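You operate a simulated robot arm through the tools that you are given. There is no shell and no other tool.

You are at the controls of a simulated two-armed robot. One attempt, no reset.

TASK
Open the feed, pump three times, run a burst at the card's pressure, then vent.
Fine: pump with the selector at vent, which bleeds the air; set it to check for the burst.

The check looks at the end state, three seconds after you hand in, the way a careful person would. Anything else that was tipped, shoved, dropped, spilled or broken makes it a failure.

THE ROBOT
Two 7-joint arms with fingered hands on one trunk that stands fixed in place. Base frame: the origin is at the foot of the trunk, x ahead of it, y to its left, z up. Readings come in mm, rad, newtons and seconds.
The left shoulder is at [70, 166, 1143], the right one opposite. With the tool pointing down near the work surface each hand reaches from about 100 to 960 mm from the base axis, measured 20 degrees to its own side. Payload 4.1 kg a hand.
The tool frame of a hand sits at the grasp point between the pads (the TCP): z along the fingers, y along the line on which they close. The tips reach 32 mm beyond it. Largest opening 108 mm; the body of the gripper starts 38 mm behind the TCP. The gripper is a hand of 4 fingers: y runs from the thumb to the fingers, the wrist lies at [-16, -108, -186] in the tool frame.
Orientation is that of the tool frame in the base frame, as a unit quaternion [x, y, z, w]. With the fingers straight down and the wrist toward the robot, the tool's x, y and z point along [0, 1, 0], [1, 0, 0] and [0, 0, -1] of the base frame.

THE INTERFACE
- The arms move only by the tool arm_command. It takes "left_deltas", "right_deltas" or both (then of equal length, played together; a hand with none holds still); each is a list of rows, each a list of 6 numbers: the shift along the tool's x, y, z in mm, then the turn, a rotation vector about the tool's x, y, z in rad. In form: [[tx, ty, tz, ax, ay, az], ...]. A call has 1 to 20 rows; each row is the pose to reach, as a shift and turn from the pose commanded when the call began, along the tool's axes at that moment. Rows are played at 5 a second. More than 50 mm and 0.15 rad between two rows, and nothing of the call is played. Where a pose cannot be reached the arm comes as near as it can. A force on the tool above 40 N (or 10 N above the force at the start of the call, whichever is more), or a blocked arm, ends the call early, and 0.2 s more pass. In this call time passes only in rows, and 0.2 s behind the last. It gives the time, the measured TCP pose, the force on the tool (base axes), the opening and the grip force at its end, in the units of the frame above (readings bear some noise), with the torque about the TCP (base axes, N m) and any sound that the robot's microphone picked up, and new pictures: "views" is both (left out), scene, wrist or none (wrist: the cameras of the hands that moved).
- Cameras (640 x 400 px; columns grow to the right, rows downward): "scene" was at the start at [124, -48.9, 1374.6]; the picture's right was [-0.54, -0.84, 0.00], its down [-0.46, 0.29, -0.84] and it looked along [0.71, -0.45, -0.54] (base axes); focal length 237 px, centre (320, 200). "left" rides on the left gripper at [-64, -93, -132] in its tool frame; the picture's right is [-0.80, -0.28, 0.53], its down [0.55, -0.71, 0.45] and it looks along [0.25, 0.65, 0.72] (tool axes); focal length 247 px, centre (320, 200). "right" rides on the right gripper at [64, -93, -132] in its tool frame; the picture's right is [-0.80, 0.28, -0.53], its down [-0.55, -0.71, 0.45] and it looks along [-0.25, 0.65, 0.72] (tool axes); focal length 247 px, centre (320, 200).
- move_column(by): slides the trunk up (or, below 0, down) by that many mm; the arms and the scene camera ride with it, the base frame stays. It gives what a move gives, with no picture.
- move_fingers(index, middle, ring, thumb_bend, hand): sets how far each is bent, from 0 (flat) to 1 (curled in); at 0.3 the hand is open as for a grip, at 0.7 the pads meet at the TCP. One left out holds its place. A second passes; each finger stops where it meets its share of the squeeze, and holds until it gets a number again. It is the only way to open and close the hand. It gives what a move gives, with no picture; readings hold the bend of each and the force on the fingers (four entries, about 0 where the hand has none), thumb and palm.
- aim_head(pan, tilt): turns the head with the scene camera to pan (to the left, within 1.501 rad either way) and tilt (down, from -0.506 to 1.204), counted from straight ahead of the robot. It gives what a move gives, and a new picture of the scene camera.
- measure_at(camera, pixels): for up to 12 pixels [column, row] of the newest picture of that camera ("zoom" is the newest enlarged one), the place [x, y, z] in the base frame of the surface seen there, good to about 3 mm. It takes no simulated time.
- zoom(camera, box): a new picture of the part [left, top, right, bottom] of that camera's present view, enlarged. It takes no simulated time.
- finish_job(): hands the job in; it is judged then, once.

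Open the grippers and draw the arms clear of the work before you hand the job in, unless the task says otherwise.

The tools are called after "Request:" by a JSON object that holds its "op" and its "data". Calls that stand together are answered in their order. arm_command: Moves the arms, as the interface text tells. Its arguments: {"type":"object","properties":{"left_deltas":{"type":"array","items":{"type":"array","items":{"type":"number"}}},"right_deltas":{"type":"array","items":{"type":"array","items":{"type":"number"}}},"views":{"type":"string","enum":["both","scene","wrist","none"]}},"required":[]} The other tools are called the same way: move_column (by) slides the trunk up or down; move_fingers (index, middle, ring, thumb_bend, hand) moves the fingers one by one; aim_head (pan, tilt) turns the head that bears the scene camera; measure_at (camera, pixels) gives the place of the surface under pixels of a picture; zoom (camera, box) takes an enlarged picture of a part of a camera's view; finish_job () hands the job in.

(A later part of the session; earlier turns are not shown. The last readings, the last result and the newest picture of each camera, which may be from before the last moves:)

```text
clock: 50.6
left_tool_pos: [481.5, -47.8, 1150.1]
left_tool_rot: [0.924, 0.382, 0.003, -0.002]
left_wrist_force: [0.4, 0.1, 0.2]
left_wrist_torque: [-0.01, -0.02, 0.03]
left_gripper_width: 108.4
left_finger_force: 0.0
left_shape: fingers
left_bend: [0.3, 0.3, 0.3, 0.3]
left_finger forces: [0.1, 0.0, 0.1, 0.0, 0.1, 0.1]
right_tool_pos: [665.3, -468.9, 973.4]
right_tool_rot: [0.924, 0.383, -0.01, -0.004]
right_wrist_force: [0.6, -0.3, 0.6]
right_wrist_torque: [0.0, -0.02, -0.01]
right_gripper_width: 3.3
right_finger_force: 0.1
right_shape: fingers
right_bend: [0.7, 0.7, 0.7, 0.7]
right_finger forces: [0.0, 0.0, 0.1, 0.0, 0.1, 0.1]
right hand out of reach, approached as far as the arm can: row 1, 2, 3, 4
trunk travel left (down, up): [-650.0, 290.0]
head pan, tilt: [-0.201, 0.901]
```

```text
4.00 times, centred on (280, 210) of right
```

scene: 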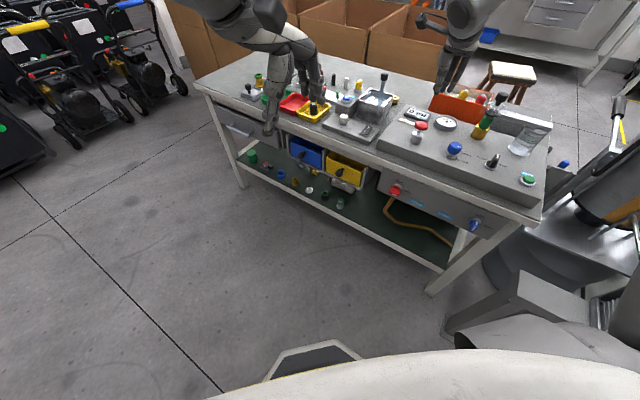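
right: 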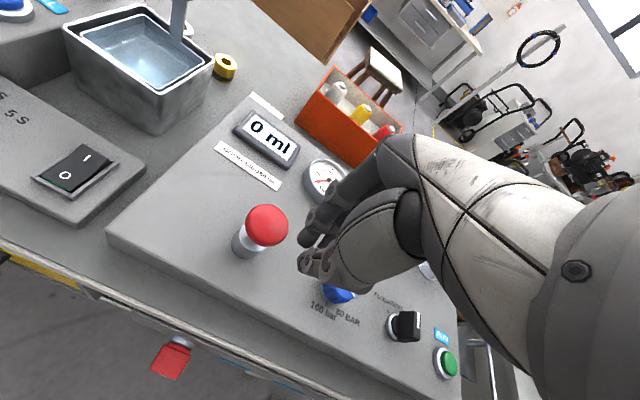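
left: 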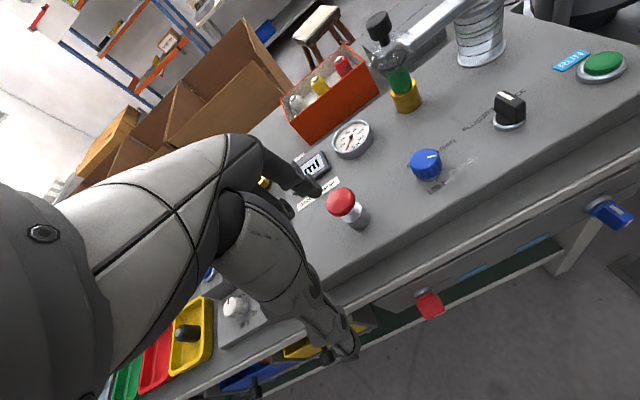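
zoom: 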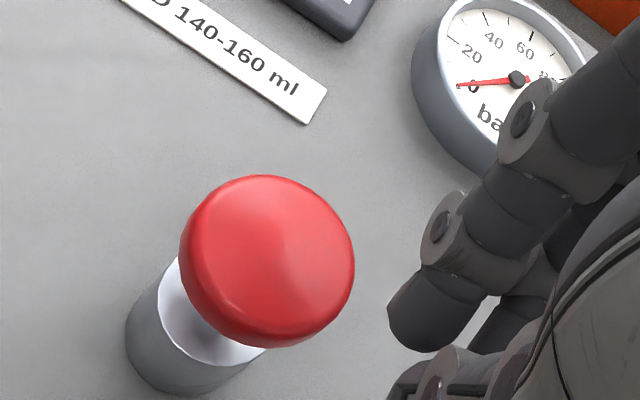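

At this height the arm can't get far enough forward with the hand vertical. I'll raise the hand, then lower the trunk so that the arm works at a better relative height.

Request:
{"op": "arm_command", "data": {"right_deltas": [[0, 0, -46, 0, 0, 0], [0, 0, -92, 0, 0, 0], [0, 0, -138, 0, 0, 0], [0, 0, -184, 0, 0, 0], [0, 0, -230, 0, 0, 0]], "views": "none"}}

Request:
{"op": "move_column", "data": {"by": -200}}

Request:
{"op": "aim_head", "data": {"pan": -0.7, "tilt": 0.6}}

```text
clock: 51.9
left_tool_pos: [480.3, -48.6, 1149.8]
left_tool_rot: [0.925, 0.381, 0.003, 0.0]
left_wrist_force: [1.2, -0.7, 0.2]
left_wrist_torque: [0.01, -0.01, 0.01]
left_gripper_width: 108.4
left_finger_force: 0.1
left_shape: fingers
left_bend: [0.3, 0.3, 0.3, 0.3]
left_finger forces: [0.0, 0.0, 0.0, 0.1, 0.1, 0.1]
right_tool_pos: [670.0, -469.0, 1203.5]
right_tool_rot: [0.924, 0.382, -0.01, -0.004]
right_wrist_force: [0.2, 0.4, 0.0]
right_wrist_torque: [0.06, 0.01, 0.0]
right_gripper_width: 3.3
right_finger_force: 0.1
right_shape: fingers
right_bend: [0.7, 0.7, 0.7, 0.7]
right_finger forces: [0.0, 0.0, 0.1, 0.0, 0.1, 0.0]
trunk travel left (down, up): [-650.0, 290.0]
head pan, tilt: [-0.201, 0.901]
```

```text
clock: 54.0
left_tool_pos: [480.9, -47.7, 950.0]
left_tool_rot: [0.925, 0.381, 0.003, 0.0]
left_wrist_force: [0.4, -0.4, -0.3]
left_wrist_torque: [0.01, 0.01, 0.01]
left_gripper_width: 108.2
left_finger_force: 0.2
left_shape: fingers
left_bend: [0.3, 0.3, 0.3, 0.3]
left_finger forces: [0.0, 0.0, 0.0, 0.0, 0.1, 0.0]
right_tool_pos: [670.0, -468.9, 1002.7]
right_tool_rot: [0.924, 0.382, -0.01, -0.004]
right_wrist_force: [0.4, -0.2, -0.1]
right_wrist_torque: [0.02, -0.02, -0.01]
right_gripper_width: 3.6
right_finger_force: 0.0
right_shape: fingers
right_bend: [0.7, 0.7, 0.7, 0.7]
right_finger forces: [0.1, 0.0, 0.1, 0.0, 0.1, 0.0]
trunk travel left (down, up): [-450.0, 490.0]
head pan, tilt: [-0.201, 0.901]
```

```text
clock: 55.0
left_tool_pos: [480.1, -47.5, 951.4]
left_tool_rot: [0.924, 0.381, 0.003, -0.001]
left_wrist_force: [-0.1, -0.6, -0.8]
left_wrist_torque: [-0.01, -0.01, 0.0]
left_gripper_width: 108.3
left_finger_force: 0.1
left_shape: fingers
left_bend: [0.3, 0.3, 0.3, 0.3]
left_finger forces: [0.0, 0.0, 0.1, 0.1, 0.0, 0.1]
right_tool_pos: [670.4, -468.7, 1002.7]
right_tool_rot: [0.924, 0.382, -0.01, -0.005]
right_wrist_force: [0.2, -0.3, 0.0]
right_wrist_torque: [0.0, -0.01, 0.0]
right_gripper_width: 3.1
right_finger_force: 0.1
right_shape: fingers
right_bend: [0.7, 0.7, 0.7, 0.7]
right_finger forces: [0.0, 0.0, 0.1, 0.1, 0.0, 0.0]
trunk travel left (down, up): [-450.0, 490.0]
head pan, tilt: [-0.7, 0.6]
```

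scene: 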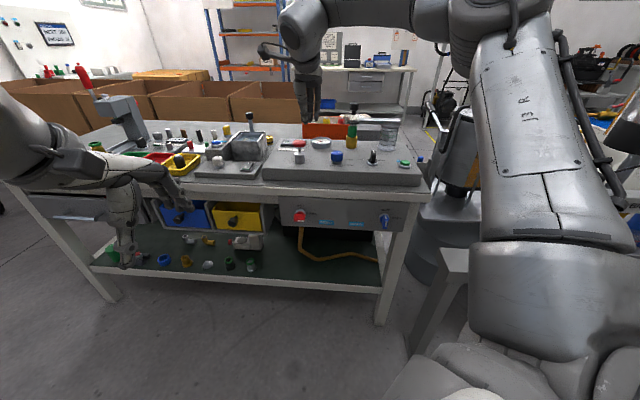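

From the new trunk height the right hand is above the console. I'll move laterally over the plunger and descend to ~12 mm above it.

Request:
{"op": "arm_command", "data": {"right_deltas": [[18, 11, 0, 0, 0, 0], [36, 22, 0, 0, 0, 0], [36, 22, 26, 0, 0, 0], [36, 22, 52, 0, 0, 0]], "views": "both"}}

Request:
{"op": "zoom", "data": {"camera": "right", "box": [220, 160, 380, 260]}}

```text
clock: 56.0
left_tool_pos: [482.0, -47.2, 949.9]
left_tool_rot: [0.925, 0.381, 0.002, -0.001]
left_wrist_force: [0.1, -0.6, -0.2]
left_wrist_torque: [0.0, -0.04, 0.03]
left_gripper_width: 108.1
left_finger_force: 0.1
left_shape: fingers
left_bend: [0.3, 0.3, 0.3, 0.3]
left_finger forces: [0.0, 0.1, 0.0, 0.0, 0.1, 0.0]
right_tool_pos: [706.2, -461.0, 947.6]
right_tool_rot: [0.923, 0.384, -0.009, -0.004]
right_wrist_force: [-1.0, -0.3, -0.4]
right_wrist_torque: [0.03, 0.03, -0.02]
right_gripper_width: 3.3
right_finger_force: 0.0
right_shape: fingers
right_bend: [0.7, 0.7, 0.7, 0.7]
right_finger forces: [0.0, 0.0, 0.1, 0.0, 0.0, 0.1]
right hand out of reach, approached as far as the arm can: row 2, 3, 4
trunk travel left (down, up): [-450.0, 490.0]
head pan, tilt: [-0.7, 0.6]
```

scene: 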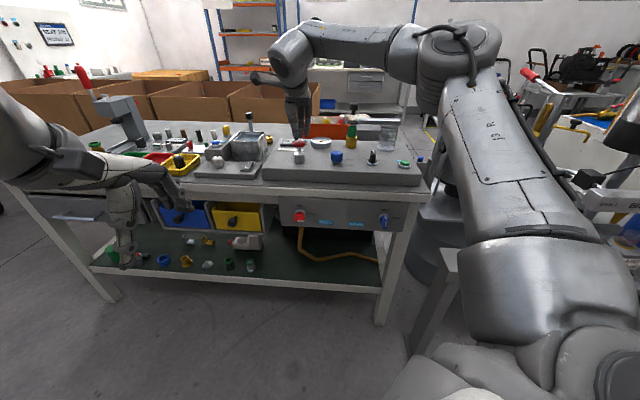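
right: 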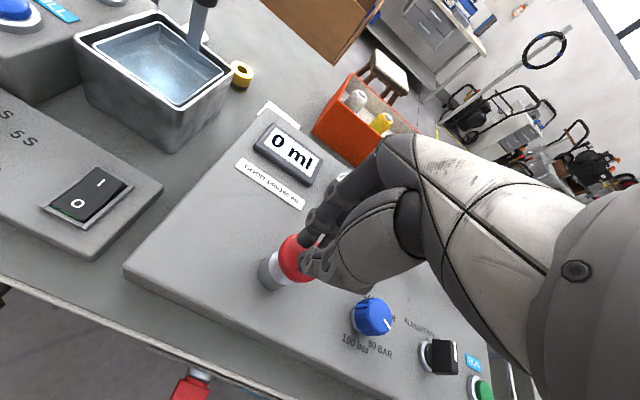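

```text
4.00 times, centred on (300, 210) of right
```

zoom: 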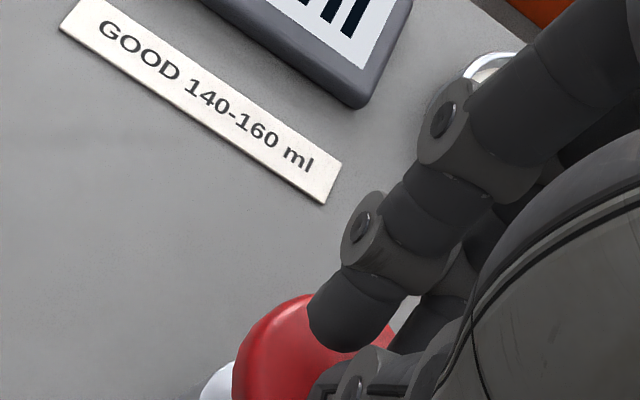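

It's centred within ~5 mm but right on the reach limit. I'll raise the hand 150 mm and drop the trunk 150 mm more to gain margin for the stroke.

Request:
{"op": "arm_command", "data": {"right_deltas": [[0, 0, -38, 0, 0, 0], [0, 0, -76, 0, 0, 0], [0, 0, -114, 0, 0, 0], [0, 0, -152, 0, 0, 0]], "views": "none"}}

Request:
{"op": "move_column", "data": {"by": -150}}

Request:
{"op": "arm_command", "data": {"right_deltas": [[3, 2, 0, 0, 0, 0], [5, 2, 3, 0, 0, 0]], "views": "both"}}

```text
clock: 57.0
left_tool_pos: [481.7, -48.7, 950.0]
left_tool_rot: [0.925, 0.381, 0.003, -0.001]
left_wrist_force: [-0.8, 0.1, 0.5]
left_wrist_torque: [0.01, -0.03, 0.01]
left_gripper_width: 108.4
left_finger_force: 0.0
left_shape: fingers
left_bend: [0.3, 0.3, 0.3, 0.3]
left_finger forces: [0.1, 0.0, 0.0, 0.0, 0.0, 0.0]
right_tool_pos: [683.6, -463.1, 1064.2]
right_tool_rot: [0.924, 0.382, -0.01, -0.004]
right_wrist_force: [0.6, -0.1, -0.7]
right_wrist_torque: [0.0, 0.01, -0.03]
right_gripper_width: 3.8
right_finger_force: 0.1
right_shape: fingers
right_bend: [0.7, 0.7, 0.7, 0.7]
right_finger forces: [0.1, 0.1, 0.0, 0.0, 0.1, 0.1]
right hand out of reach, approached as far as the arm can: row 1, 2, 3, 4
trunk travel left (down, up): [-450.0, 490.0]
head pan, tilt: [-0.7, 0.6]
```

```text
clock: 58.7
left_tool_pos: [478.9, -47.2, 802.1]
left_tool_rot: [0.924, 0.381, 0.003, 0.001]
left_wrist_force: [0.2, -0.1, 0.3]
left_wrist_torque: [-0.01, -0.05, 0.03]
left_gripper_width: 108.2
left_finger_force: 0.2
left_shape: fingers
left_bend: [0.3, 0.3, 0.3, 0.3]
left_finger forces: [0.0, 0.0, 0.0, 0.0, 0.0, 0.0]
right_tool_pos: [682.2, -460.3, 920.4]
right_tool_rot: [0.924, 0.382, -0.006, -0.002]
right_wrist_force: [7.4, -5.7, 32.1]
right_wrist_torque: [-0.24, -0.67, -0.07]
right_gripper_width: 5.1
right_finger_force: 16.0
right_shape: fingers
right_bend: [0.69, 0.7, 0.7, 0.7]
right_finger forces: [32.2, 0.0, 0.0, 0.0, 0.0, 0.1]
trunk travel left (down, up): [-300.0, 640.0]
head pan, tilt: [-0.7, 0.6]
```

```text
clock: 59.3
left_tool_pos: [478.9, -45.9, 802.9]
left_tool_rot: [0.924, 0.382, 0.004, 0.001]
left_wrist_force: [0.4, 0.1, 0.5]
left_wrist_torque: [0.02, 0.0, 0.01]
left_gripper_width: 108.2
left_finger_force: 0.1
left_shape: fingers
left_bend: [0.3, 0.3, 0.3, 0.3]
left_finger forces: [0.1, 0.0, 0.1, 0.0, 0.1, 0.1]
right_tool_pos: [682.1, -460.4, 919.5]
right_tool_rot: [0.924, 0.382, -0.006, -0.002]
right_wrist_force: [8.7, -7.0, 42.1]
right_wrist_torque: [-0.28, -0.91, -0.09]
right_gripper_width: 6.2
right_finger_force: 20.7
right_shape: fingers
right_bend: [0.69, 0.7, 0.7, 0.7]
right_finger forces: [42.1, 0.0, 0.1, 0.0, 0.0, 0.0]
right hand out of reach, approached as far as the arm can: row 1, 2
trunk travel left (down, up): [-300.0, 640.0]
head pan, tilt: [-0.7, 0.6]
```

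scene: 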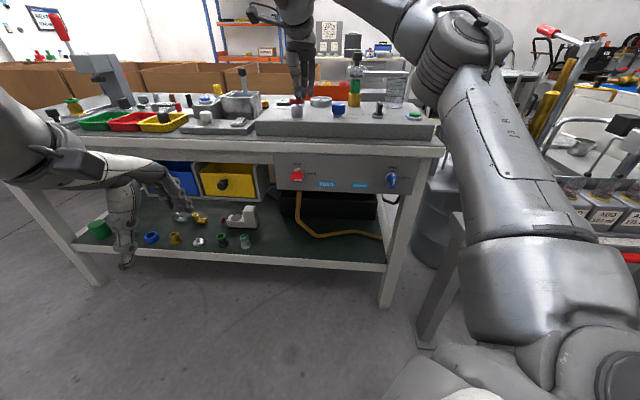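
right: 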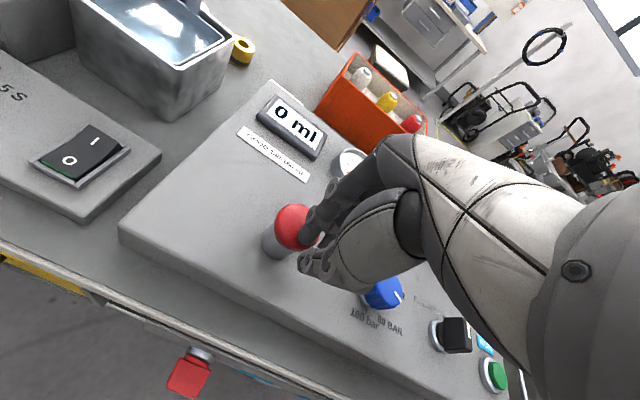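

My trunk drop carried the index finger onto the plunger's edge: 42 N and the head looks pushed down. I must see how far the plunger has gone before moving.

Request:
{"op": "zoom", "data": {"camera": "right", "box": [230, 180, 358, 260]}}

Request:
{"op": "measure_at", "data": {"camera": "zoom", "pixels": [[300, 160], [250, 220], [270, 280], [210, 300], [190, 350], [340, 300], [320, 200]]}}

Request:
{"op": "zoom", "data": {"camera": "scene", "box": [250, 60, 346, 120]}}

```text
5.00 times, centred on (294, 220) of right
```

zoom: 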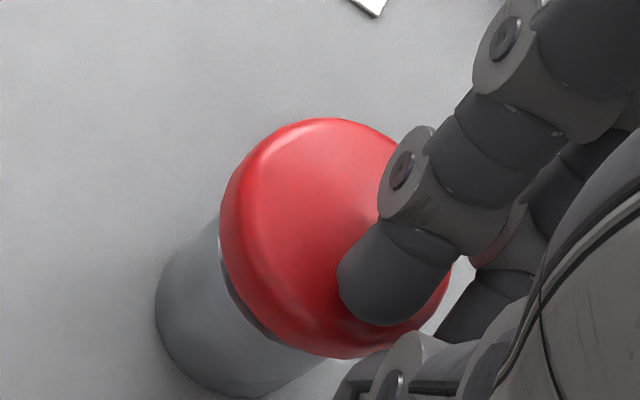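

```text
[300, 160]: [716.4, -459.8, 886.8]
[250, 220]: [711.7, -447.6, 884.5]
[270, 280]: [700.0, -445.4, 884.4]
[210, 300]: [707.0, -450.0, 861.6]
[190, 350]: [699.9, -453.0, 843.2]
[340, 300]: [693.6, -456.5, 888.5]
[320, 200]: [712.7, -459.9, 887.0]
```

```text
6.67 times, centred on (298, 90) of scene
```

zoom: 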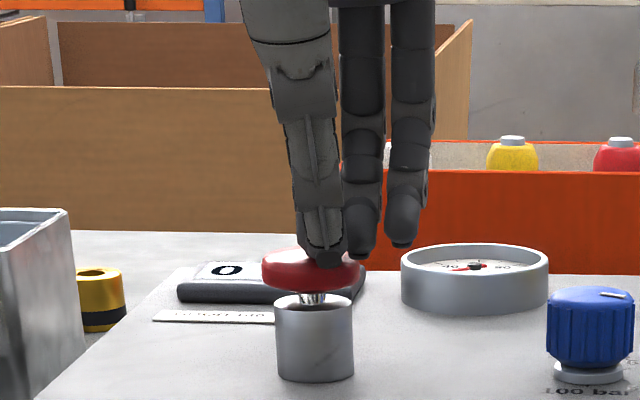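

The head is down ~18 mm (887 vs 905) with 42 N on it, so that was effectively a stroke with the feed open and selector at vent. I'll raise the trunk straight up to release it and then check the plunger, displays and sight glass.

Request:
{"op": "move_column", "data": {"by": 150}}

Request:
{"op": "aim_head", "data": {"pan": -0.7, "tilt": 0.7}}

Request:
{"op": "zoom", "data": {"camera": "right", "box": [180, 140, 360, 260]}}

Request:
{"op": "zoom", "data": {"camera": "scene", "box": [260, 100, 420, 190]}}

```text
clock: 61.0
left_tool_pos: [481.0, -48.4, 949.4]
left_tool_rot: [0.925, 0.381, 0.003, -0.001]
left_wrist_force: [0.3, -0.6, 0.0]
left_wrist_torque: [0.0, -0.01, -0.03]
left_gripper_width: 108.4
left_finger_force: 0.1
left_shape: fingers
left_bend: [0.3, 0.3, 0.3, 0.3]
left_finger forces: [0.0, 0.0, 0.0, 0.1, 0.0, 0.0]
right_tool_pos: [684.3, -462.3, 1064.7]
right_tool_rot: [0.924, 0.381, -0.01, -0.004]
right_wrist_force: [0.0, 0.7, 0.5]
right_wrist_torque: [0.01, -0.02, 0.04]
right_gripper_width: 3.7
right_finger_force: 0.1
right_shape: fingers
right_bend: [0.7, 0.7, 0.7, 0.7]
right_finger forces: [0.1, 0.0, 0.1, 0.1, 0.1, 0.0]
trunk travel left (down, up): [-450.0, 490.0]
head pan, tilt: [-0.7, 0.6]
```

```text
clock: 61.7
left_tool_pos: [480.2, -47.2, 949.7]
left_tool_rot: [0.924, 0.381, 0.002, -0.002]
left_wrist_force: [0.2, -0.4, -0.2]
left_wrist_torque: [0.02, -0.03, 0.03]
left_gripper_width: 107.9
left_finger_force: 0.0
left_shape: fingers
left_bend: [0.3, 0.3, 0.3, 0.3]
left_finger forces: [0.0, 0.0, 0.1, 0.0, 0.0, 0.0]
right_tool_pos: [683.7, -462.1, 1064.6]
right_tool_rot: [0.924, 0.382, -0.009, -0.004]
right_wrist_force: [0.6, 0.6, -0.5]
right_wrist_torque: [0.01, -0.03, 0.03]
right_gripper_width: 3.4
right_finger_force: 0.0
right_shape: fingers
right_bend: [0.7, 0.7, 0.7, 0.7]
right_finger forces: [0.0, 0.0, 0.0, 0.0, 0.0, 0.0]
trunk travel left (down, up): [-450.0, 490.0]
head pan, tilt: [-0.7, 0.7]
```

scene: 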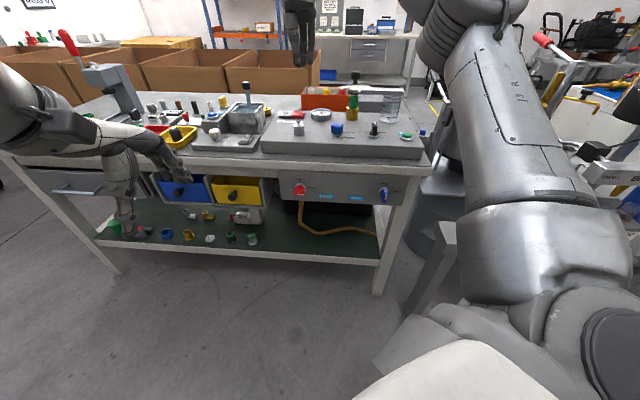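

```text
3.33 times, centred on (270, 200) of right
```

zoom: 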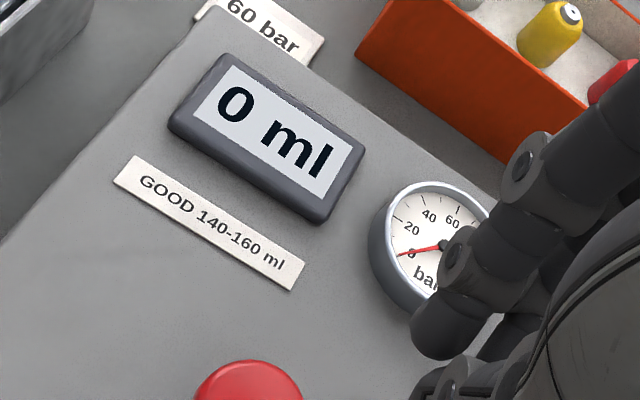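

```text
4.00 times, centred on (340, 145) of scene
```

zoom: 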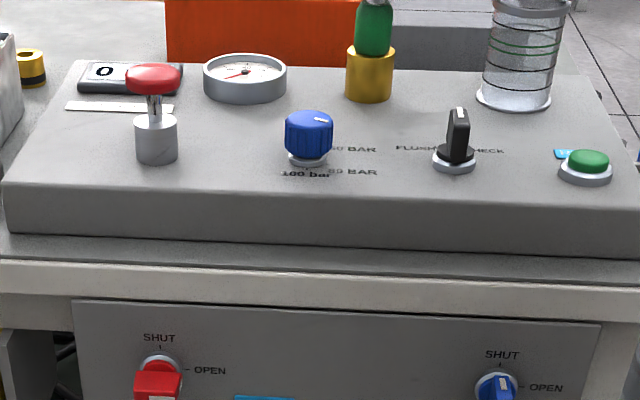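

The plunger has sprung back up, and the feed reads OPEN. I'll look at the sight glass/nozzle for any indication of the stroke.

Request:
{"op": "zoom", "data": {"camera": "scene", "box": [320, 75, 416, 135]}}

Request:
{"op": "measure_at", "data": {"camera": "scene", "pixels": [[299, 123], [293, 123], [305, 123], [299, 126], [298, 136]]}}

```text
6.67 times, centred on (368, 105) of scene
```

zoom: 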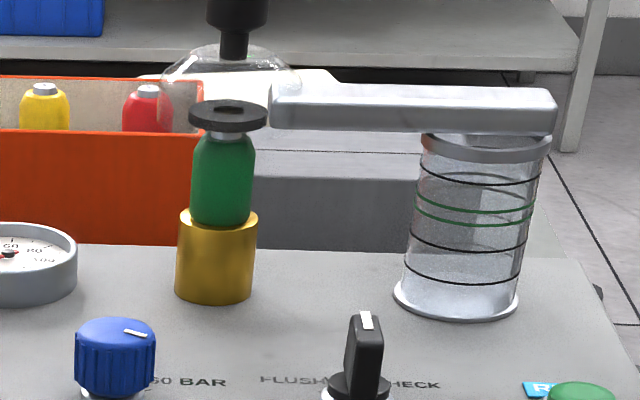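

```text
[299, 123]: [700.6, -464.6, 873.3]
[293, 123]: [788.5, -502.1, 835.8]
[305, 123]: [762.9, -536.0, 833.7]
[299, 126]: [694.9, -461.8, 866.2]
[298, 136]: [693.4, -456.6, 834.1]
```

No visible indicator change there. Now I position the fingertips over the plunger's centre again, descending before moving forward to stay within reach.

Request:
{"op": "arm_command", "data": {"right_deltas": [[0, 0, 35, 0, 0, 0], [0, 0, 65, 0, 0, 0], [8, 6, 85, 0, 0, 0], [16, 13, 100, 0, 0, 0], [19, 16, 110, 0, 0, 0]], "views": "wrist"}}

Request:
{"op": "zoom", "data": {"camera": "right", "box": [220, 180, 380, 280]}}

Request:
{"op": "zoom", "data": {"camera": "scene", "box": [260, 60, 356, 160]}}

```text
clock: 62.9
left_tool_pos: [480.3, -47.0, 951.3]
left_tool_rot: [0.924, 0.381, 0.002, -0.002]
left_wrist_force: [0.7, -0.8, -0.1]
left_wrist_torque: [0.01, 0.0, -0.02]
left_gripper_width: 108.3
left_finger_force: 0.0
left_shape: fingers
left_bend: [0.3, 0.3, 0.3, 0.3]
left_finger forces: [0.1, 0.0, 0.0, 0.1, 0.0, 0.1]
right_tool_pos: [704.7, -459.2, 954.4]
right_tool_rot: [0.924, 0.382, -0.008, -0.004]
right_wrist_force: [0.1, -0.3, 0.6]
right_wrist_torque: [-0.02, 0.01, 0.01]
right_gripper_width: 3.3
right_finger_force: 0.1
right_shape: fingers
right_bend: [0.7, 0.7, 0.7, 0.7]
right_finger forces: [0.0, 0.0, 0.0, 0.1, 0.1, 0.1]
trunk travel left (down, up): [-450.0, 490.0]
head pan, tilt: [-0.7, 0.7]
```

right: 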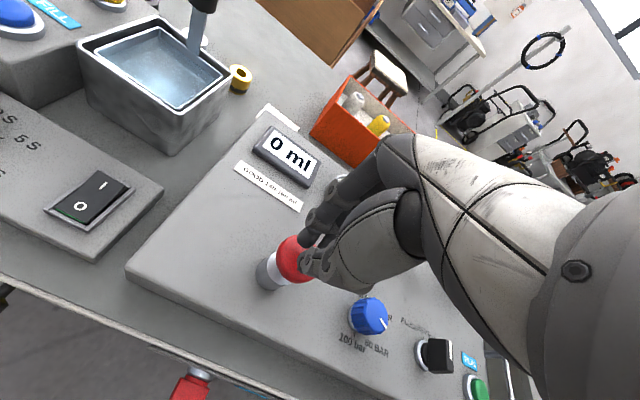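

```text
4.00 times, centred on (300, 230) of right
```

zoom: 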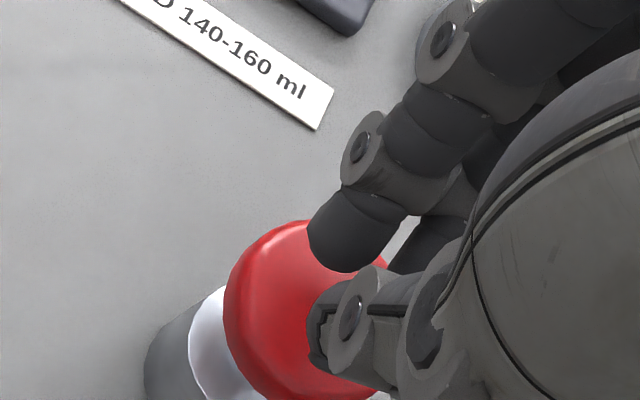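

```text
4.00 times, centred on (308, 110) of scene
```

zoom: 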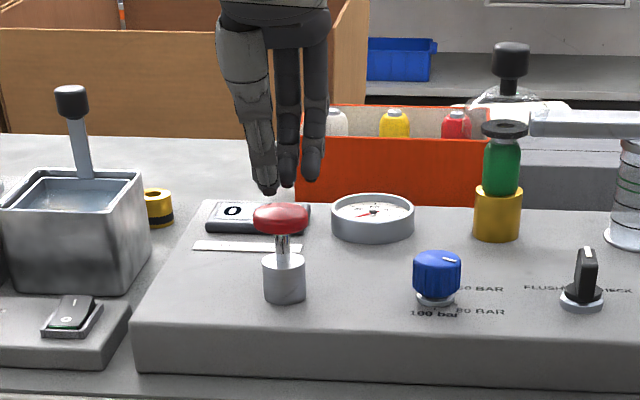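

Tips are centred over the plunger with ~15 mm clearance. I'll press straight down in small steps to find the stroke's end.

Request:
{"op": "arm_command", "data": {"right_deltas": [[0, 0, 10, 0, 0, 0], [0, 0, 17, 0, 0, 0], [0, 0, 22, 0, 0, 0], [0, 0, 26, 0, 0, 0], [0, 0, 30, 0, 0, 0], [0, 0, 34, 0, 0, 0], [0, 0, 37, 0, 0, 0], [0, 0, 40, 0, 0, 0]], "views": "wrist"}}

Request:
{"op": "zoom", "data": {"camera": "scene", "box": [260, 80, 356, 160]}}

Request:
{"op": "zoom", "data": {"camera": "right", "box": [220, 180, 380, 280]}}

Request:
{"op": "measure_at", "data": {"camera": "zoom", "pixels": [[270, 240], [240, 290], [250, 320], [290, 250], [200, 330]]}}

```text
clock: 64.7
left_tool_pos: [479.1, -46.0, 951.9]
left_tool_rot: [0.924, 0.381, 0.003, 0.001]
left_wrist_force: [-0.4, -0.4, 0.1]
left_wrist_torque: [-0.01, 0.02, -0.02]
left_gripper_width: 108.3
left_finger_force: 0.1
left_shape: fingers
left_bend: [0.3, 0.3, 0.3, 0.3]
left_finger forces: [0.0, 0.0, 0.0, 0.1, 0.1, 0.0]
right_tool_pos: [704.1, -458.0, 919.7]
right_tool_rot: [0.924, 0.383, -0.004, -0.003]
right_wrist_force: [8.0, -4.0, 30.5]
right_wrist_torque: [-0.21, -0.66, -0.05]
right_gripper_width: 3.9
right_finger_force: 15.2
right_shape: fingers
right_bend: [0.7, 0.7, 0.7, 0.7]
right_finger forces: [30.7, 0.0, 0.1, 0.0, 0.0, 0.0]
trunk travel left (down, up): [-450.0, 490.0]
head pan, tilt: [-0.7, 0.7]
```

right: 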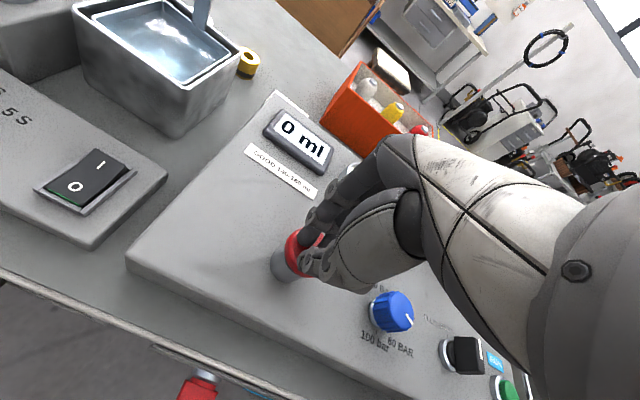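

```text
5.00 times, centred on (308, 120) of scene
```

zoom: 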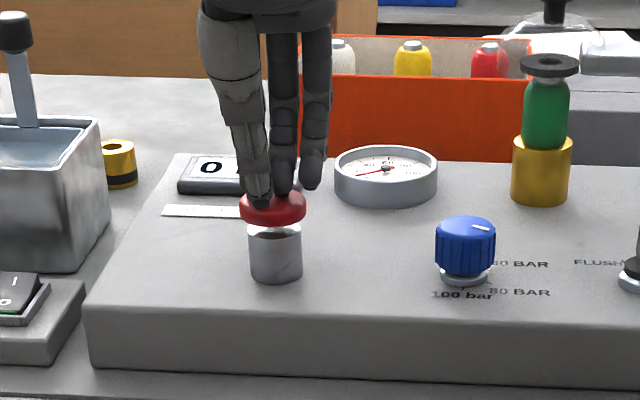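

```text
4.00 times, centred on (300, 230) of right
```

zoom: 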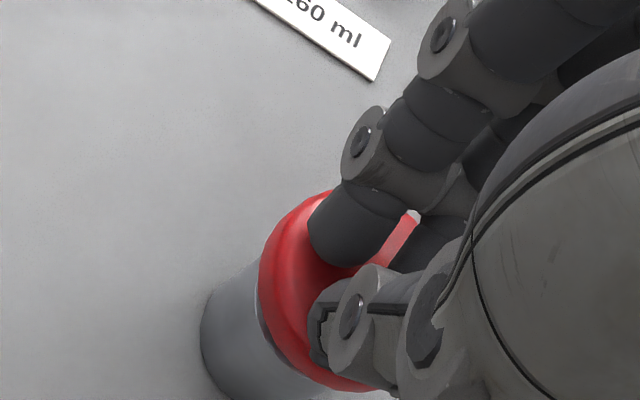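

```text
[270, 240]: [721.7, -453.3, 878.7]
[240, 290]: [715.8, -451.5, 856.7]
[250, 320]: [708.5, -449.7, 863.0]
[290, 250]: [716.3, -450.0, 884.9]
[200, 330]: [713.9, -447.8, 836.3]
```

This stroke stopped at the same TCP height (919.7 vs 919.5), so the end stop is there and the earlier press was a full stroke: this is stroke two. I'll release it completely.

Request:
{"op": "arm_command", "data": {"right_deltas": [[0, 0, -10, 0, 0, 0], [0, 0, -25, 0, 0, 0], [0, 0, -40, 0, 0, 0], [0, 0, -40, 0, 0, 0], [0, 0, -40, 0, 0, 0]], "views": "wrist"}}

Request:
{"op": "zoom", "data": {"camera": "scene", "box": [260, 80, 356, 160]}}

```text
clock: 65.9
left_tool_pos: [481.0, -47.9, 950.4]
left_tool_rot: [0.925, 0.38, 0.003, -0.001]
left_wrist_force: [1.0, -0.8, 0.9]
left_wrist_torque: [-0.04, -0.02, -0.01]
left_gripper_width: 108.4
left_finger_force: 0.0
left_shape: fingers
left_bend: [0.3, 0.3, 0.3, 0.3]
left_finger forces: [0.0, 0.0, 0.0, 0.1, 0.1, 0.0]
right_tool_pos: [706.0, -459.5, 954.5]
right_tool_rot: [0.924, 0.381, -0.008, -0.004]
right_wrist_force: [0.1, -0.2, 0.6]
right_wrist_torque: [0.02, -0.01, -0.06]
right_gripper_width: 2.8
right_finger_force: 0.1
right_shape: fingers
right_bend: [0.7, 0.7, 0.7, 0.7]
right_finger forces: [0.1, 0.1, 0.1, 0.0, 0.1, 0.0]
trunk travel left (down, up): [-450.0, 490.0]
head pan, tilt: [-0.7, 0.7]
```

right: 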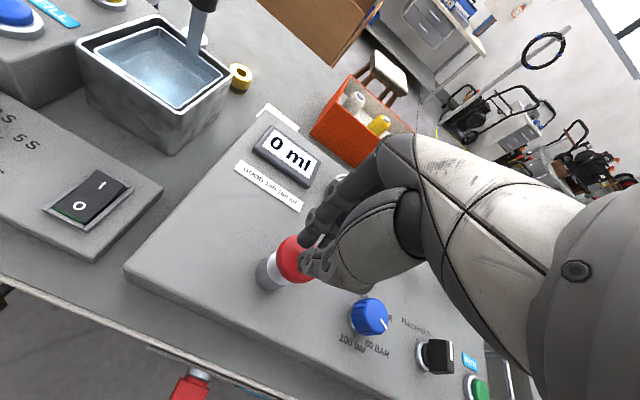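

```text
5.00 times, centred on (308, 120) of scene
```

zoom: 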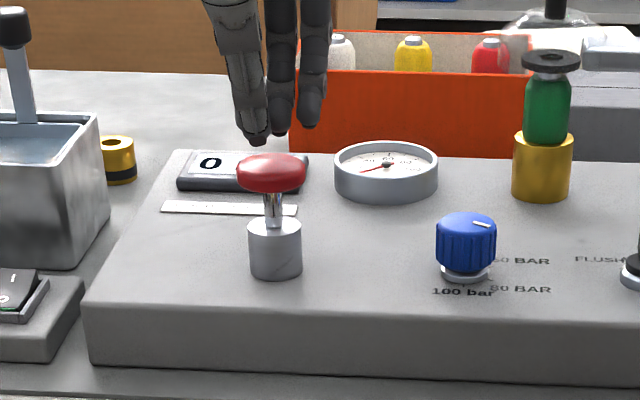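

The plunger is fully back up after stroke two. Now stroke three: the same press to the stop, holding briefly, then full release.

Request:
{"op": "arm_command", "data": {"right_deltas": [[0, 0, 10, 0, 0, 0], [0, 0, 17, 0, 0, 0], [0, 0, 22, 0, 0, 0], [0, 0, 26, 0, 0, 0], [0, 0, 30, 0, 0, 0], [0, 0, 34, 0, 0, 0], [0, 0, 37, 0, 0, 0], [0, 0, 40, 0, 0, 0]], "views": "none"}}

Request:
{"op": "zoom", "data": {"camera": "scene", "box": [260, 80, 356, 160]}}

```text
clock: 67.7
left_tool_pos: [479.0, -46.1, 951.8]
left_tool_rot: [0.924, 0.381, 0.004, 0.0]
left_wrist_force: [-0.1, -0.9, -0.2]
left_wrist_torque: [-0.02, 0.01, 0.02]
left_gripper_width: 108.2
left_finger_force: 0.2
left_shape: fingers
left_bend: [0.3, 0.3, 0.3, 0.3]
left_finger forces: [0.0, 0.1, 0.1, 0.0, 0.1, 0.0]
right_tool_pos: [704.6, -457.6, 920.1]
right_tool_rot: [0.924, 0.382, -0.004, -0.001]
right_wrist_force: [8.0, -5.0, 31.5]
right_wrist_torque: [-0.24, -0.64, -0.03]
right_gripper_width: 4.6
right_finger_force: 15.7
right_shape: fingers
right_bend: [0.7, 0.7, 0.7, 0.7]
right_finger forces: [31.5, 0.0, 0.1, 0.0, 0.0, 0.0]
trunk travel left (down, up): [-450.0, 490.0]
head pan, tilt: [-0.7, 0.7]
```

```text
5.00 times, centred on (308, 120) of scene
```

zoom: 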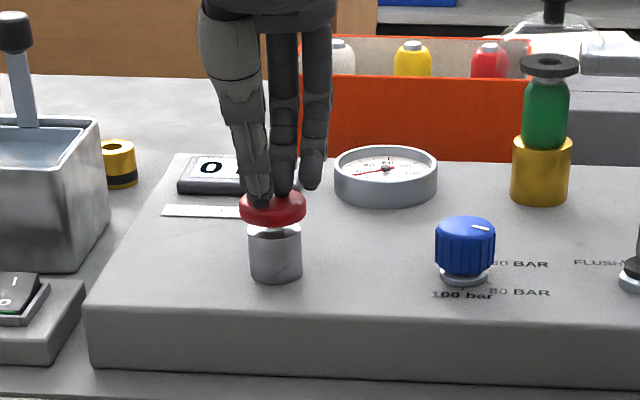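

Stroke three reached the same stop (920.1 mm, 31 N). I'll release and lift well clear of the plunger.

Request:
{"op": "arm_command", "data": {"right_deltas": [[0, 0, -15, 0, 0, 0], [0, 0, -35, 0, 0, 0], [0, 0, -60, 0, 0, 0], [-20, -20, -90, 0, 0, 0]], "views": "both"}}

Request:
{"op": "zoom", "data": {"camera": "scene", "box": [260, 60, 388, 160]}}

Request:
{"op": "measure_at", "data": {"camera": "zoom", "pixels": [[100, 100], [130, 95], [160, 90], [390, 280], [375, 275], [405, 275], [390, 270], [390, 300]]}}

```text
clock: 68.7
left_tool_pos: [478.3, -47.0, 951.4]
left_tool_rot: [0.924, 0.382, 0.003, 0.001]
left_wrist_force: [0.7, -0.5, 0.8]
left_wrist_torque: [0.02, -0.01, 0.02]
left_gripper_width: 108.4
left_finger_force: 0.1
left_shape: fingers
left_bend: [0.3, 0.3, 0.3, 0.3]
left_finger forces: [0.1, 0.0, 0.1, 0.0, 0.0, 0.0]
right_tool_pos: [676.5, -459.6, 1006.7]
right_tool_rot: [0.924, 0.383, -0.009, -0.003]
right_wrist_force: [-0.7, -0.2, 0.9]
right_wrist_torque: [-0.01, -0.01, 0.0]
right_gripper_width: 2.9
right_finger_force: 0.1
right_shape: fingers
right_bend: [0.7, 0.7, 0.7, 0.7]
right_finger forces: [0.0, 0.0, 0.0, 0.0, 0.0, 0.0]
trunk travel left (down, up): [-450.0, 490.0]
head pan, tilt: [-0.7, 0.7]
```

scene: 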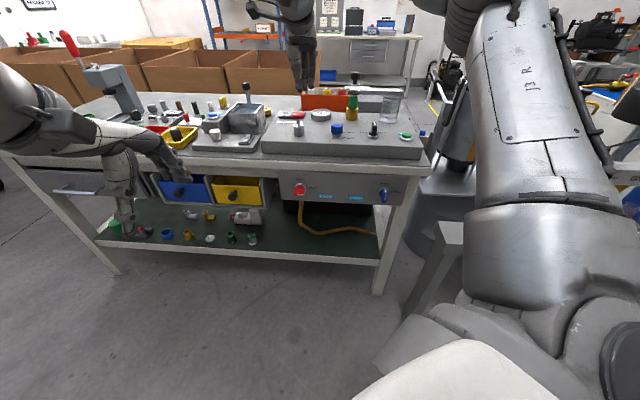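
right: 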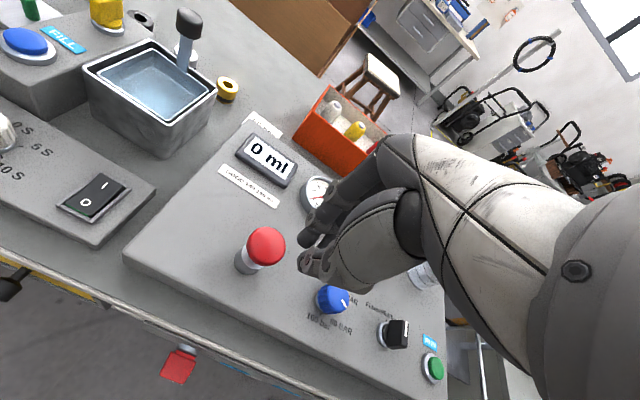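

```text
4.00 times, centred on (324, 110) of scene
```

zoom: 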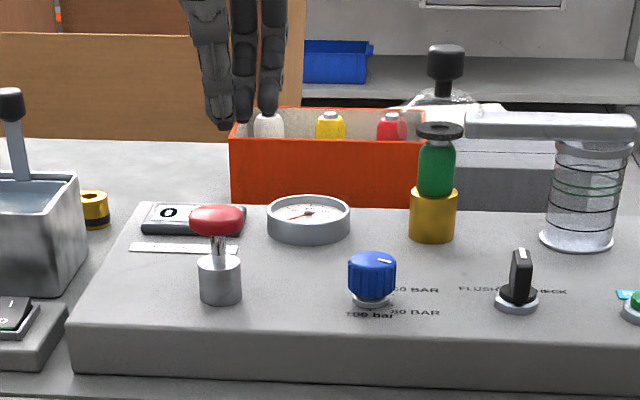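

```text
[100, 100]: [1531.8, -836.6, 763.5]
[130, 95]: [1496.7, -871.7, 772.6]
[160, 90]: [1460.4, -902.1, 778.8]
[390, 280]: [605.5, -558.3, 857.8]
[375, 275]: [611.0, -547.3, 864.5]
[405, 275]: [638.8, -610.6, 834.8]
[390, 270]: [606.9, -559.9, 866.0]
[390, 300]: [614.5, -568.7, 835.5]
```

I'll re-measure at the correct zoom pixels: fingertips at (218,118), (243,112), (268,105) and the knob around (372,270).

Request:
{"op": "measure_at", "data": {"camera": "zoom", "pixels": [[217, 118], [243, 112], [268, 104], [212, 100], [372, 258], [353, 275], [392, 275], [372, 285], [372, 265], [386, 263], [372, 305], [516, 255]]}}

Request:
{"op": "zoom", "data": {"camera": "right", "box": [290, 270, 418, 350]}}

Request:
{"op": "measure_at", "data": {"camera": "zoom", "pixels": [[210, 130], [250, 150], [200, 170], [240, 100], [150, 130], [170, 190], [300, 130], [285, 160], [520, 280], [560, 260], [560, 310], [600, 300]]}}

```text
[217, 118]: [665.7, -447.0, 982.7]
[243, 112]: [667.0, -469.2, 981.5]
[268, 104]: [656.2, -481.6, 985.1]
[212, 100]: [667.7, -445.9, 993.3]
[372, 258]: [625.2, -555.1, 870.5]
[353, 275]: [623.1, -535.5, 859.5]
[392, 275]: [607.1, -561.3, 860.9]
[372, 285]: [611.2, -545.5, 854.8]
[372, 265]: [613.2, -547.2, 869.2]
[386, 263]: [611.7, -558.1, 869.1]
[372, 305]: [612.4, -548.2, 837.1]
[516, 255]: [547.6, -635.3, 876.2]
```

```text
5.00 times, centred on (354, 310) of right
```

zoom: 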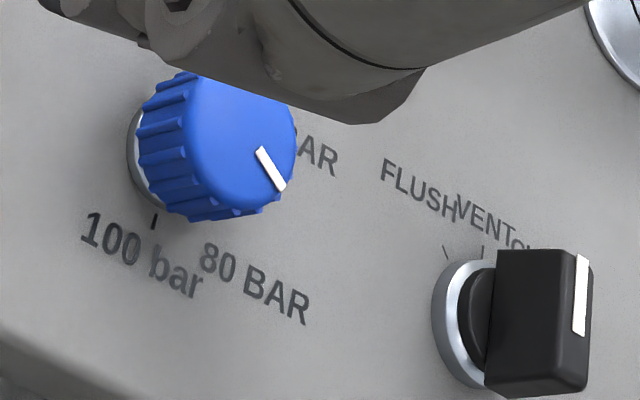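

```text
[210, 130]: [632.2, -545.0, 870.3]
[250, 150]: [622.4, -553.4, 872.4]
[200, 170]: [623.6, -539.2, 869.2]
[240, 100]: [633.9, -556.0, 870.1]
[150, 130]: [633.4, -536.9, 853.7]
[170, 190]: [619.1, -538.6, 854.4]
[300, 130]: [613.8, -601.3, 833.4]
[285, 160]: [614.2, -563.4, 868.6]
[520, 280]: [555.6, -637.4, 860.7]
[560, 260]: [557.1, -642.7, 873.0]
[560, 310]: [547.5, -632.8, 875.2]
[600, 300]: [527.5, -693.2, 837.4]
```

Knob centre is about (620,-553), radius ~15 mm, top z 870; pinch line is through thumb and index near the TCP. I'll move above the knob and open the thumb, index and middle.

Request:
{"op": "arm_command", "data": {"right_deltas": [[-34, 9, 5, 0, 0, 0], [-68, 18, 20, 0, 0, 0], [-102, 27, 47, 0, 0, 0]], "views": "none"}}

Request:
{"op": "move_fingers", "data": {"hand": "right", "index": 0.42, "middle": 0.42, "ring": 0.3, "thumb_bend": 0.42}}

Request:
{"op": "zoom", "data": {"camera": "scene", "box": [280, 60, 408, 160]}}

Request:
{"op": "zoom", "data": {"camera": "right", "box": [200, 140, 440, 290]}}

```text
clock: 69.5
left_tool_pos: [481.0, -48.4, 950.3]
left_tool_rot: [0.925, 0.381, 0.003, -0.001]
left_wrist_force: [0.0, -0.1, -0.1]
left_wrist_torque: [0.03, -0.05, 0.0]
left_gripper_width: 108.4
left_finger_force: 0.0
left_shape: fingers
left_bend: [0.3, 0.3, 0.3, 0.3]
left_finger forces: [0.1, 0.0, 0.1, 0.0, 0.1, 0.0]
right_tool_pos: [624.8, -552.1, 959.3]
right_tool_rot: [0.924, 0.382, -0.009, -0.004]
right_wrist_force: [-1.0, 0.2, -0.6]
right_wrist_torque: [0.06, 0.02, 0.01]
right_gripper_width: 2.7
right_finger_force: 0.1
right_shape: fingers
right_bend: [0.7, 0.7, 0.7, 0.7]
right_finger forces: [0.0, 0.1, 0.0, 0.0, 0.0, 0.1]
trunk travel left (down, up): [-450.0, 490.0]
head pan, tilt: [-0.7, 0.7]
```

```text
clock: 70.5
left_tool_pos: [480.5, -47.1, 950.6]
left_tool_rot: [0.925, 0.381, 0.003, -0.001]
left_wrist_force: [-0.3, 0.2, 1.2]
left_wrist_torque: [-0.02, 0.0, 0.01]
left_gripper_width: 108.0
left_finger_force: 0.0
left_shape: fingers
left_bend: [0.3, 0.3, 0.3, 0.3]
left_finger forces: [0.1, 0.0, 0.0, 0.1, 0.0, 0.0]
right_tool_pos: [624.8, -550.5, 959.9]
right_tool_rot: [0.924, 0.381, -0.009, -0.004]
right_wrist_force: [-0.5, -0.6, 0.1]
right_wrist_torque: [-0.03, 0.02, 0.01]
right_gripper_width: 76.4
right_finger_force: 0.0
right_shape: fingers
right_bend: [0.42, 0.42, 0.3, 0.42]
right_finger forces: [0.0, 0.0, 0.1, 0.1, 0.0, 0.1]
trunk travel left (down, up): [-450.0, 490.0]
head pan, tilt: [-0.7, 0.7]
```

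```text
4.00 times, centred on (344, 110) of scene
```

zoom: 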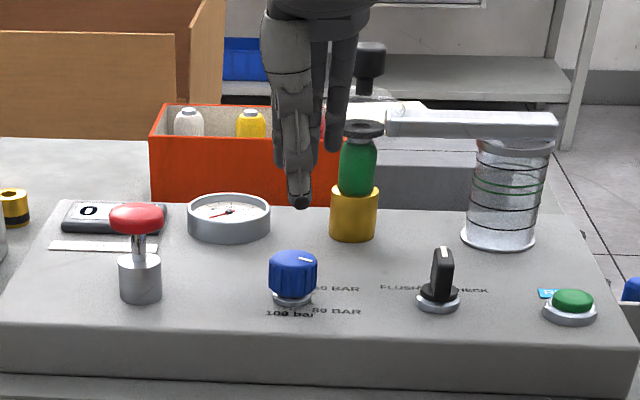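

```text
2.67 times, centred on (320, 215) of right
```

zoom: 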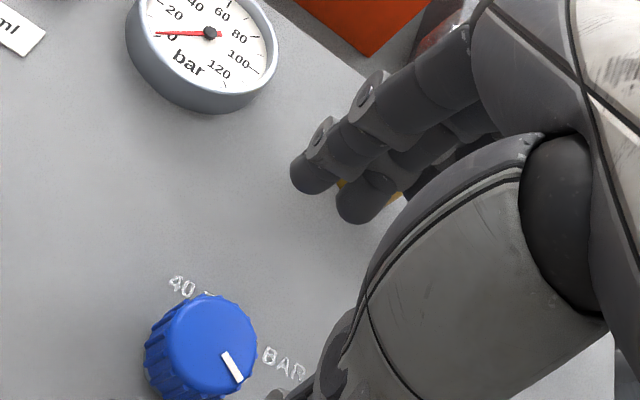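

Opening is ~76 mm, with the knob centred about 5 mm to the ring side as intended. I'll tuck the ring finger in line and lower to grip height, tips just above the knob's base ring.

Request:
{"op": "move_fingers", "data": {"hand": "right", "ring": 0.45}}

Request:
{"op": "arm_command", "data": {"right_deltas": [[0, 0, 30, 0, 0, 0], [0, 0, 60, 0, 0, 0], [0, 0, 83, 0, 0, 0]], "views": "both"}}

Request:
{"op": "zoom", "data": {"camera": "scene", "box": [290, 80, 386, 160]}}

Request:
{"op": "zoom", "data": {"camera": "right", "box": [240, 150, 400, 250]}}

```text
clock: 71.5
left_tool_pos: [480.8, -49.0, 950.6]
left_tool_rot: [0.925, 0.381, 0.002, -0.002]
left_wrist_force: [0.1, -0.1, -0.2]
left_wrist_torque: [-0.01, 0.04, 0.0]
left_gripper_width: 108.0
left_finger_force: 0.1
left_shape: fingers
left_bend: [0.3, 0.3, 0.3, 0.3]
left_finger forces: [0.0, 0.0, 0.0, 0.1, 0.0, 0.0]
right_tool_pos: [624.4, -550.1, 959.4]
right_tool_rot: [0.924, 0.382, -0.009, -0.003]
right_wrist_force: [1.1, 0.5, 0.3]
right_wrist_torque: [0.03, 0.0, -0.02]
right_gripper_width: 76.5
right_finger_force: 0.1
right_shape: fingers
right_bend: [0.42, 0.42, 0.45, 0.42]
right_finger forces: [0.0, 0.0, 0.0, 0.1, 0.1, 0.0]
trunk travel left (down, up): [-450.0, 490.0]
head pan, tilt: [-0.7, 0.7]
```

```text
clock: 72.3
left_tool_pos: [481.0, -48.7, 949.8]
left_tool_rot: [0.924, 0.382, 0.002, -0.001]
left_wrist_force: [-0.4, -1.4, 0.3]
left_wrist_torque: [0.0, 0.0, 0.04]
left_gripper_width: 108.2
left_finger_force: 0.1
left_shape: fingers
left_bend: [0.3, 0.3, 0.3, 0.3]
left_finger forces: [0.0, 0.0, 0.1, 0.1, 0.1, 0.0]
right_tool_pos: [623.8, -550.5, 874.6]
right_tool_rot: [0.924, 0.382, -0.01, -0.004]
right_wrist_force: [0.6, 0.8, 0.1]
right_wrist_torque: [0.01, 0.02, 0.03]
right_gripper_width: 76.7
right_finger_force: 0.0
right_shape: fingers
right_bend: [0.42, 0.42, 0.45, 0.42]
right_finger forces: [0.0, 0.0, 0.0, 0.1, 0.0, 0.1]
trunk travel left (down, up): [-450.0, 490.0]
head pan, tilt: [-0.7, 0.7]
```

scene: 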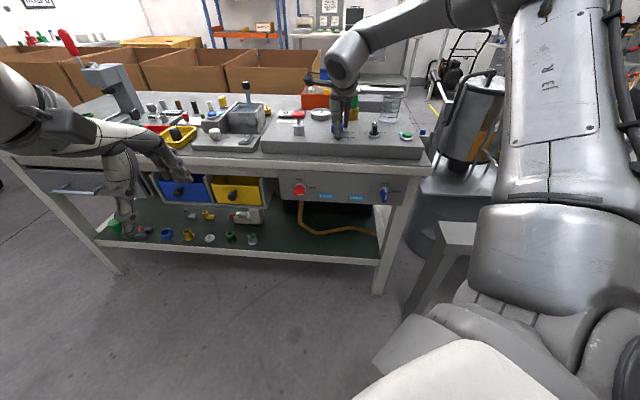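
right: 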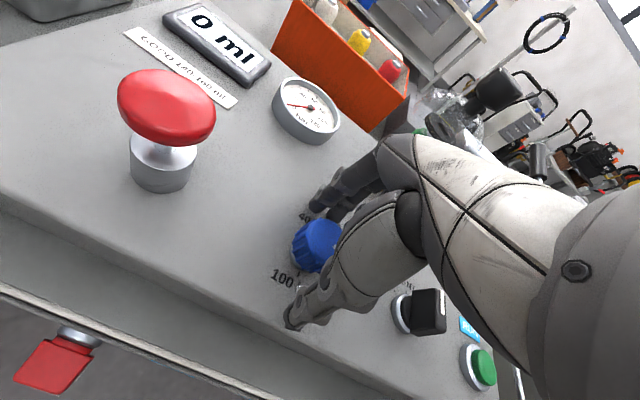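

```text
5.00 times, centred on (338, 120) of scene
```

zoom: 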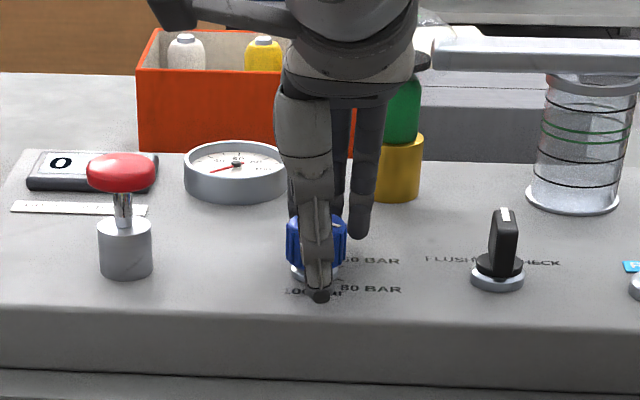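

```text
4.00 times, centred on (320, 200) of right
```

zoom: 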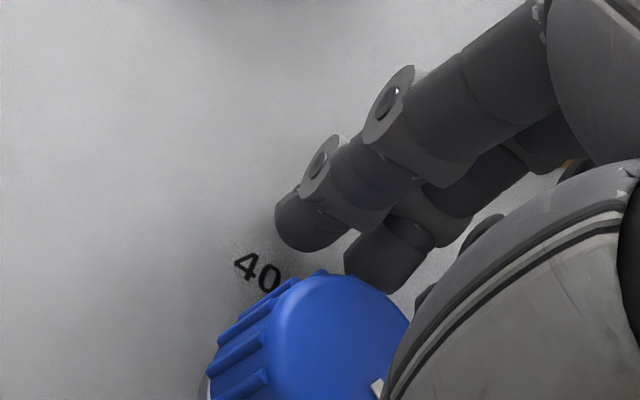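

The thumb is in front and index/middle behind the knob. I'll close those three onto it.

Request:
{"op": "move_fingers", "data": {"hand": "right", "index": 0.68, "middle": 0.68, "thumb_bend": 0.68}}

Request:
{"op": "zoom", "data": {"camera": "scene", "box": [290, 80, 386, 160]}}

Request:
{"op": "zoom", "data": {"camera": "right", "box": [240, 180, 400, 280]}}

```text
clock: 73.3
left_tool_pos: [480.7, -48.6, 951.2]
left_tool_rot: [0.925, 0.381, 0.003, -0.001]
left_wrist_force: [-0.3, 0.2, -0.8]
left_wrist_torque: [0.02, 0.0, -0.05]
left_gripper_width: 108.1
left_finger_force: 0.1
left_shape: fingers
left_bend: [0.3, 0.3, 0.3, 0.3]
left_finger forces: [0.1, 0.0, 0.1, 0.0, 0.0, 0.0]
right_tool_pos: [623.9, -551.8, 876.2]
right_tool_rot: [0.925, 0.38, -0.009, -0.004]
right_wrist_force: [10.0, -11.5, 6.1]
right_wrist_torque: [-0.49, -0.3, 0.01]
right_gripper_width: 32.2
right_finger_force: 13.8
right_shape: fingers
right_bend: [0.58, 0.59, 0.45, 0.62]
right_finger forces: [8.7, 11.8, 0.0, 0.0, 5.6, 0.0]
trunk travel left (down, up): [-450.0, 490.0]
head pan, tilt: [-0.7, 0.7]
```

```text
5.00 times, centred on (338, 120) of scene
```

zoom: 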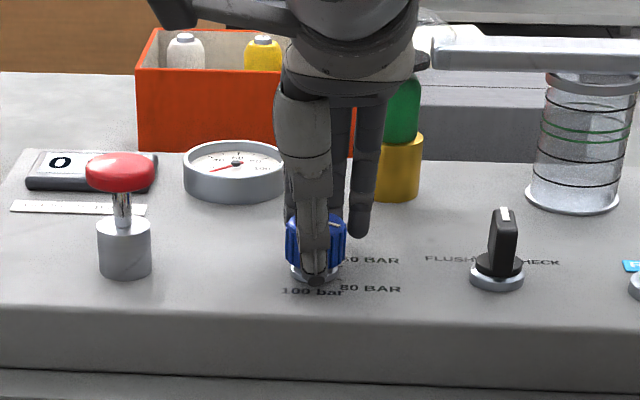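

```text
4.00 times, centred on (320, 230) of right
```

zoom: 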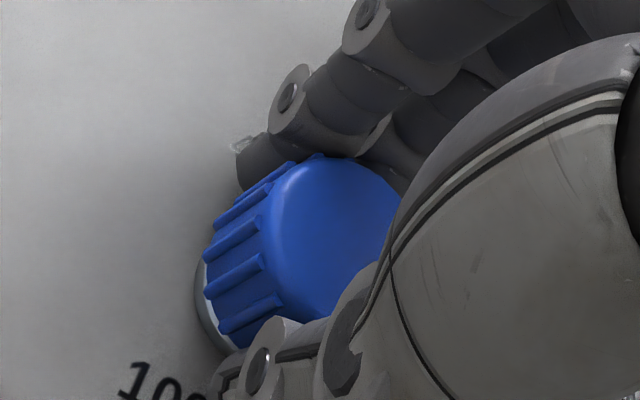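

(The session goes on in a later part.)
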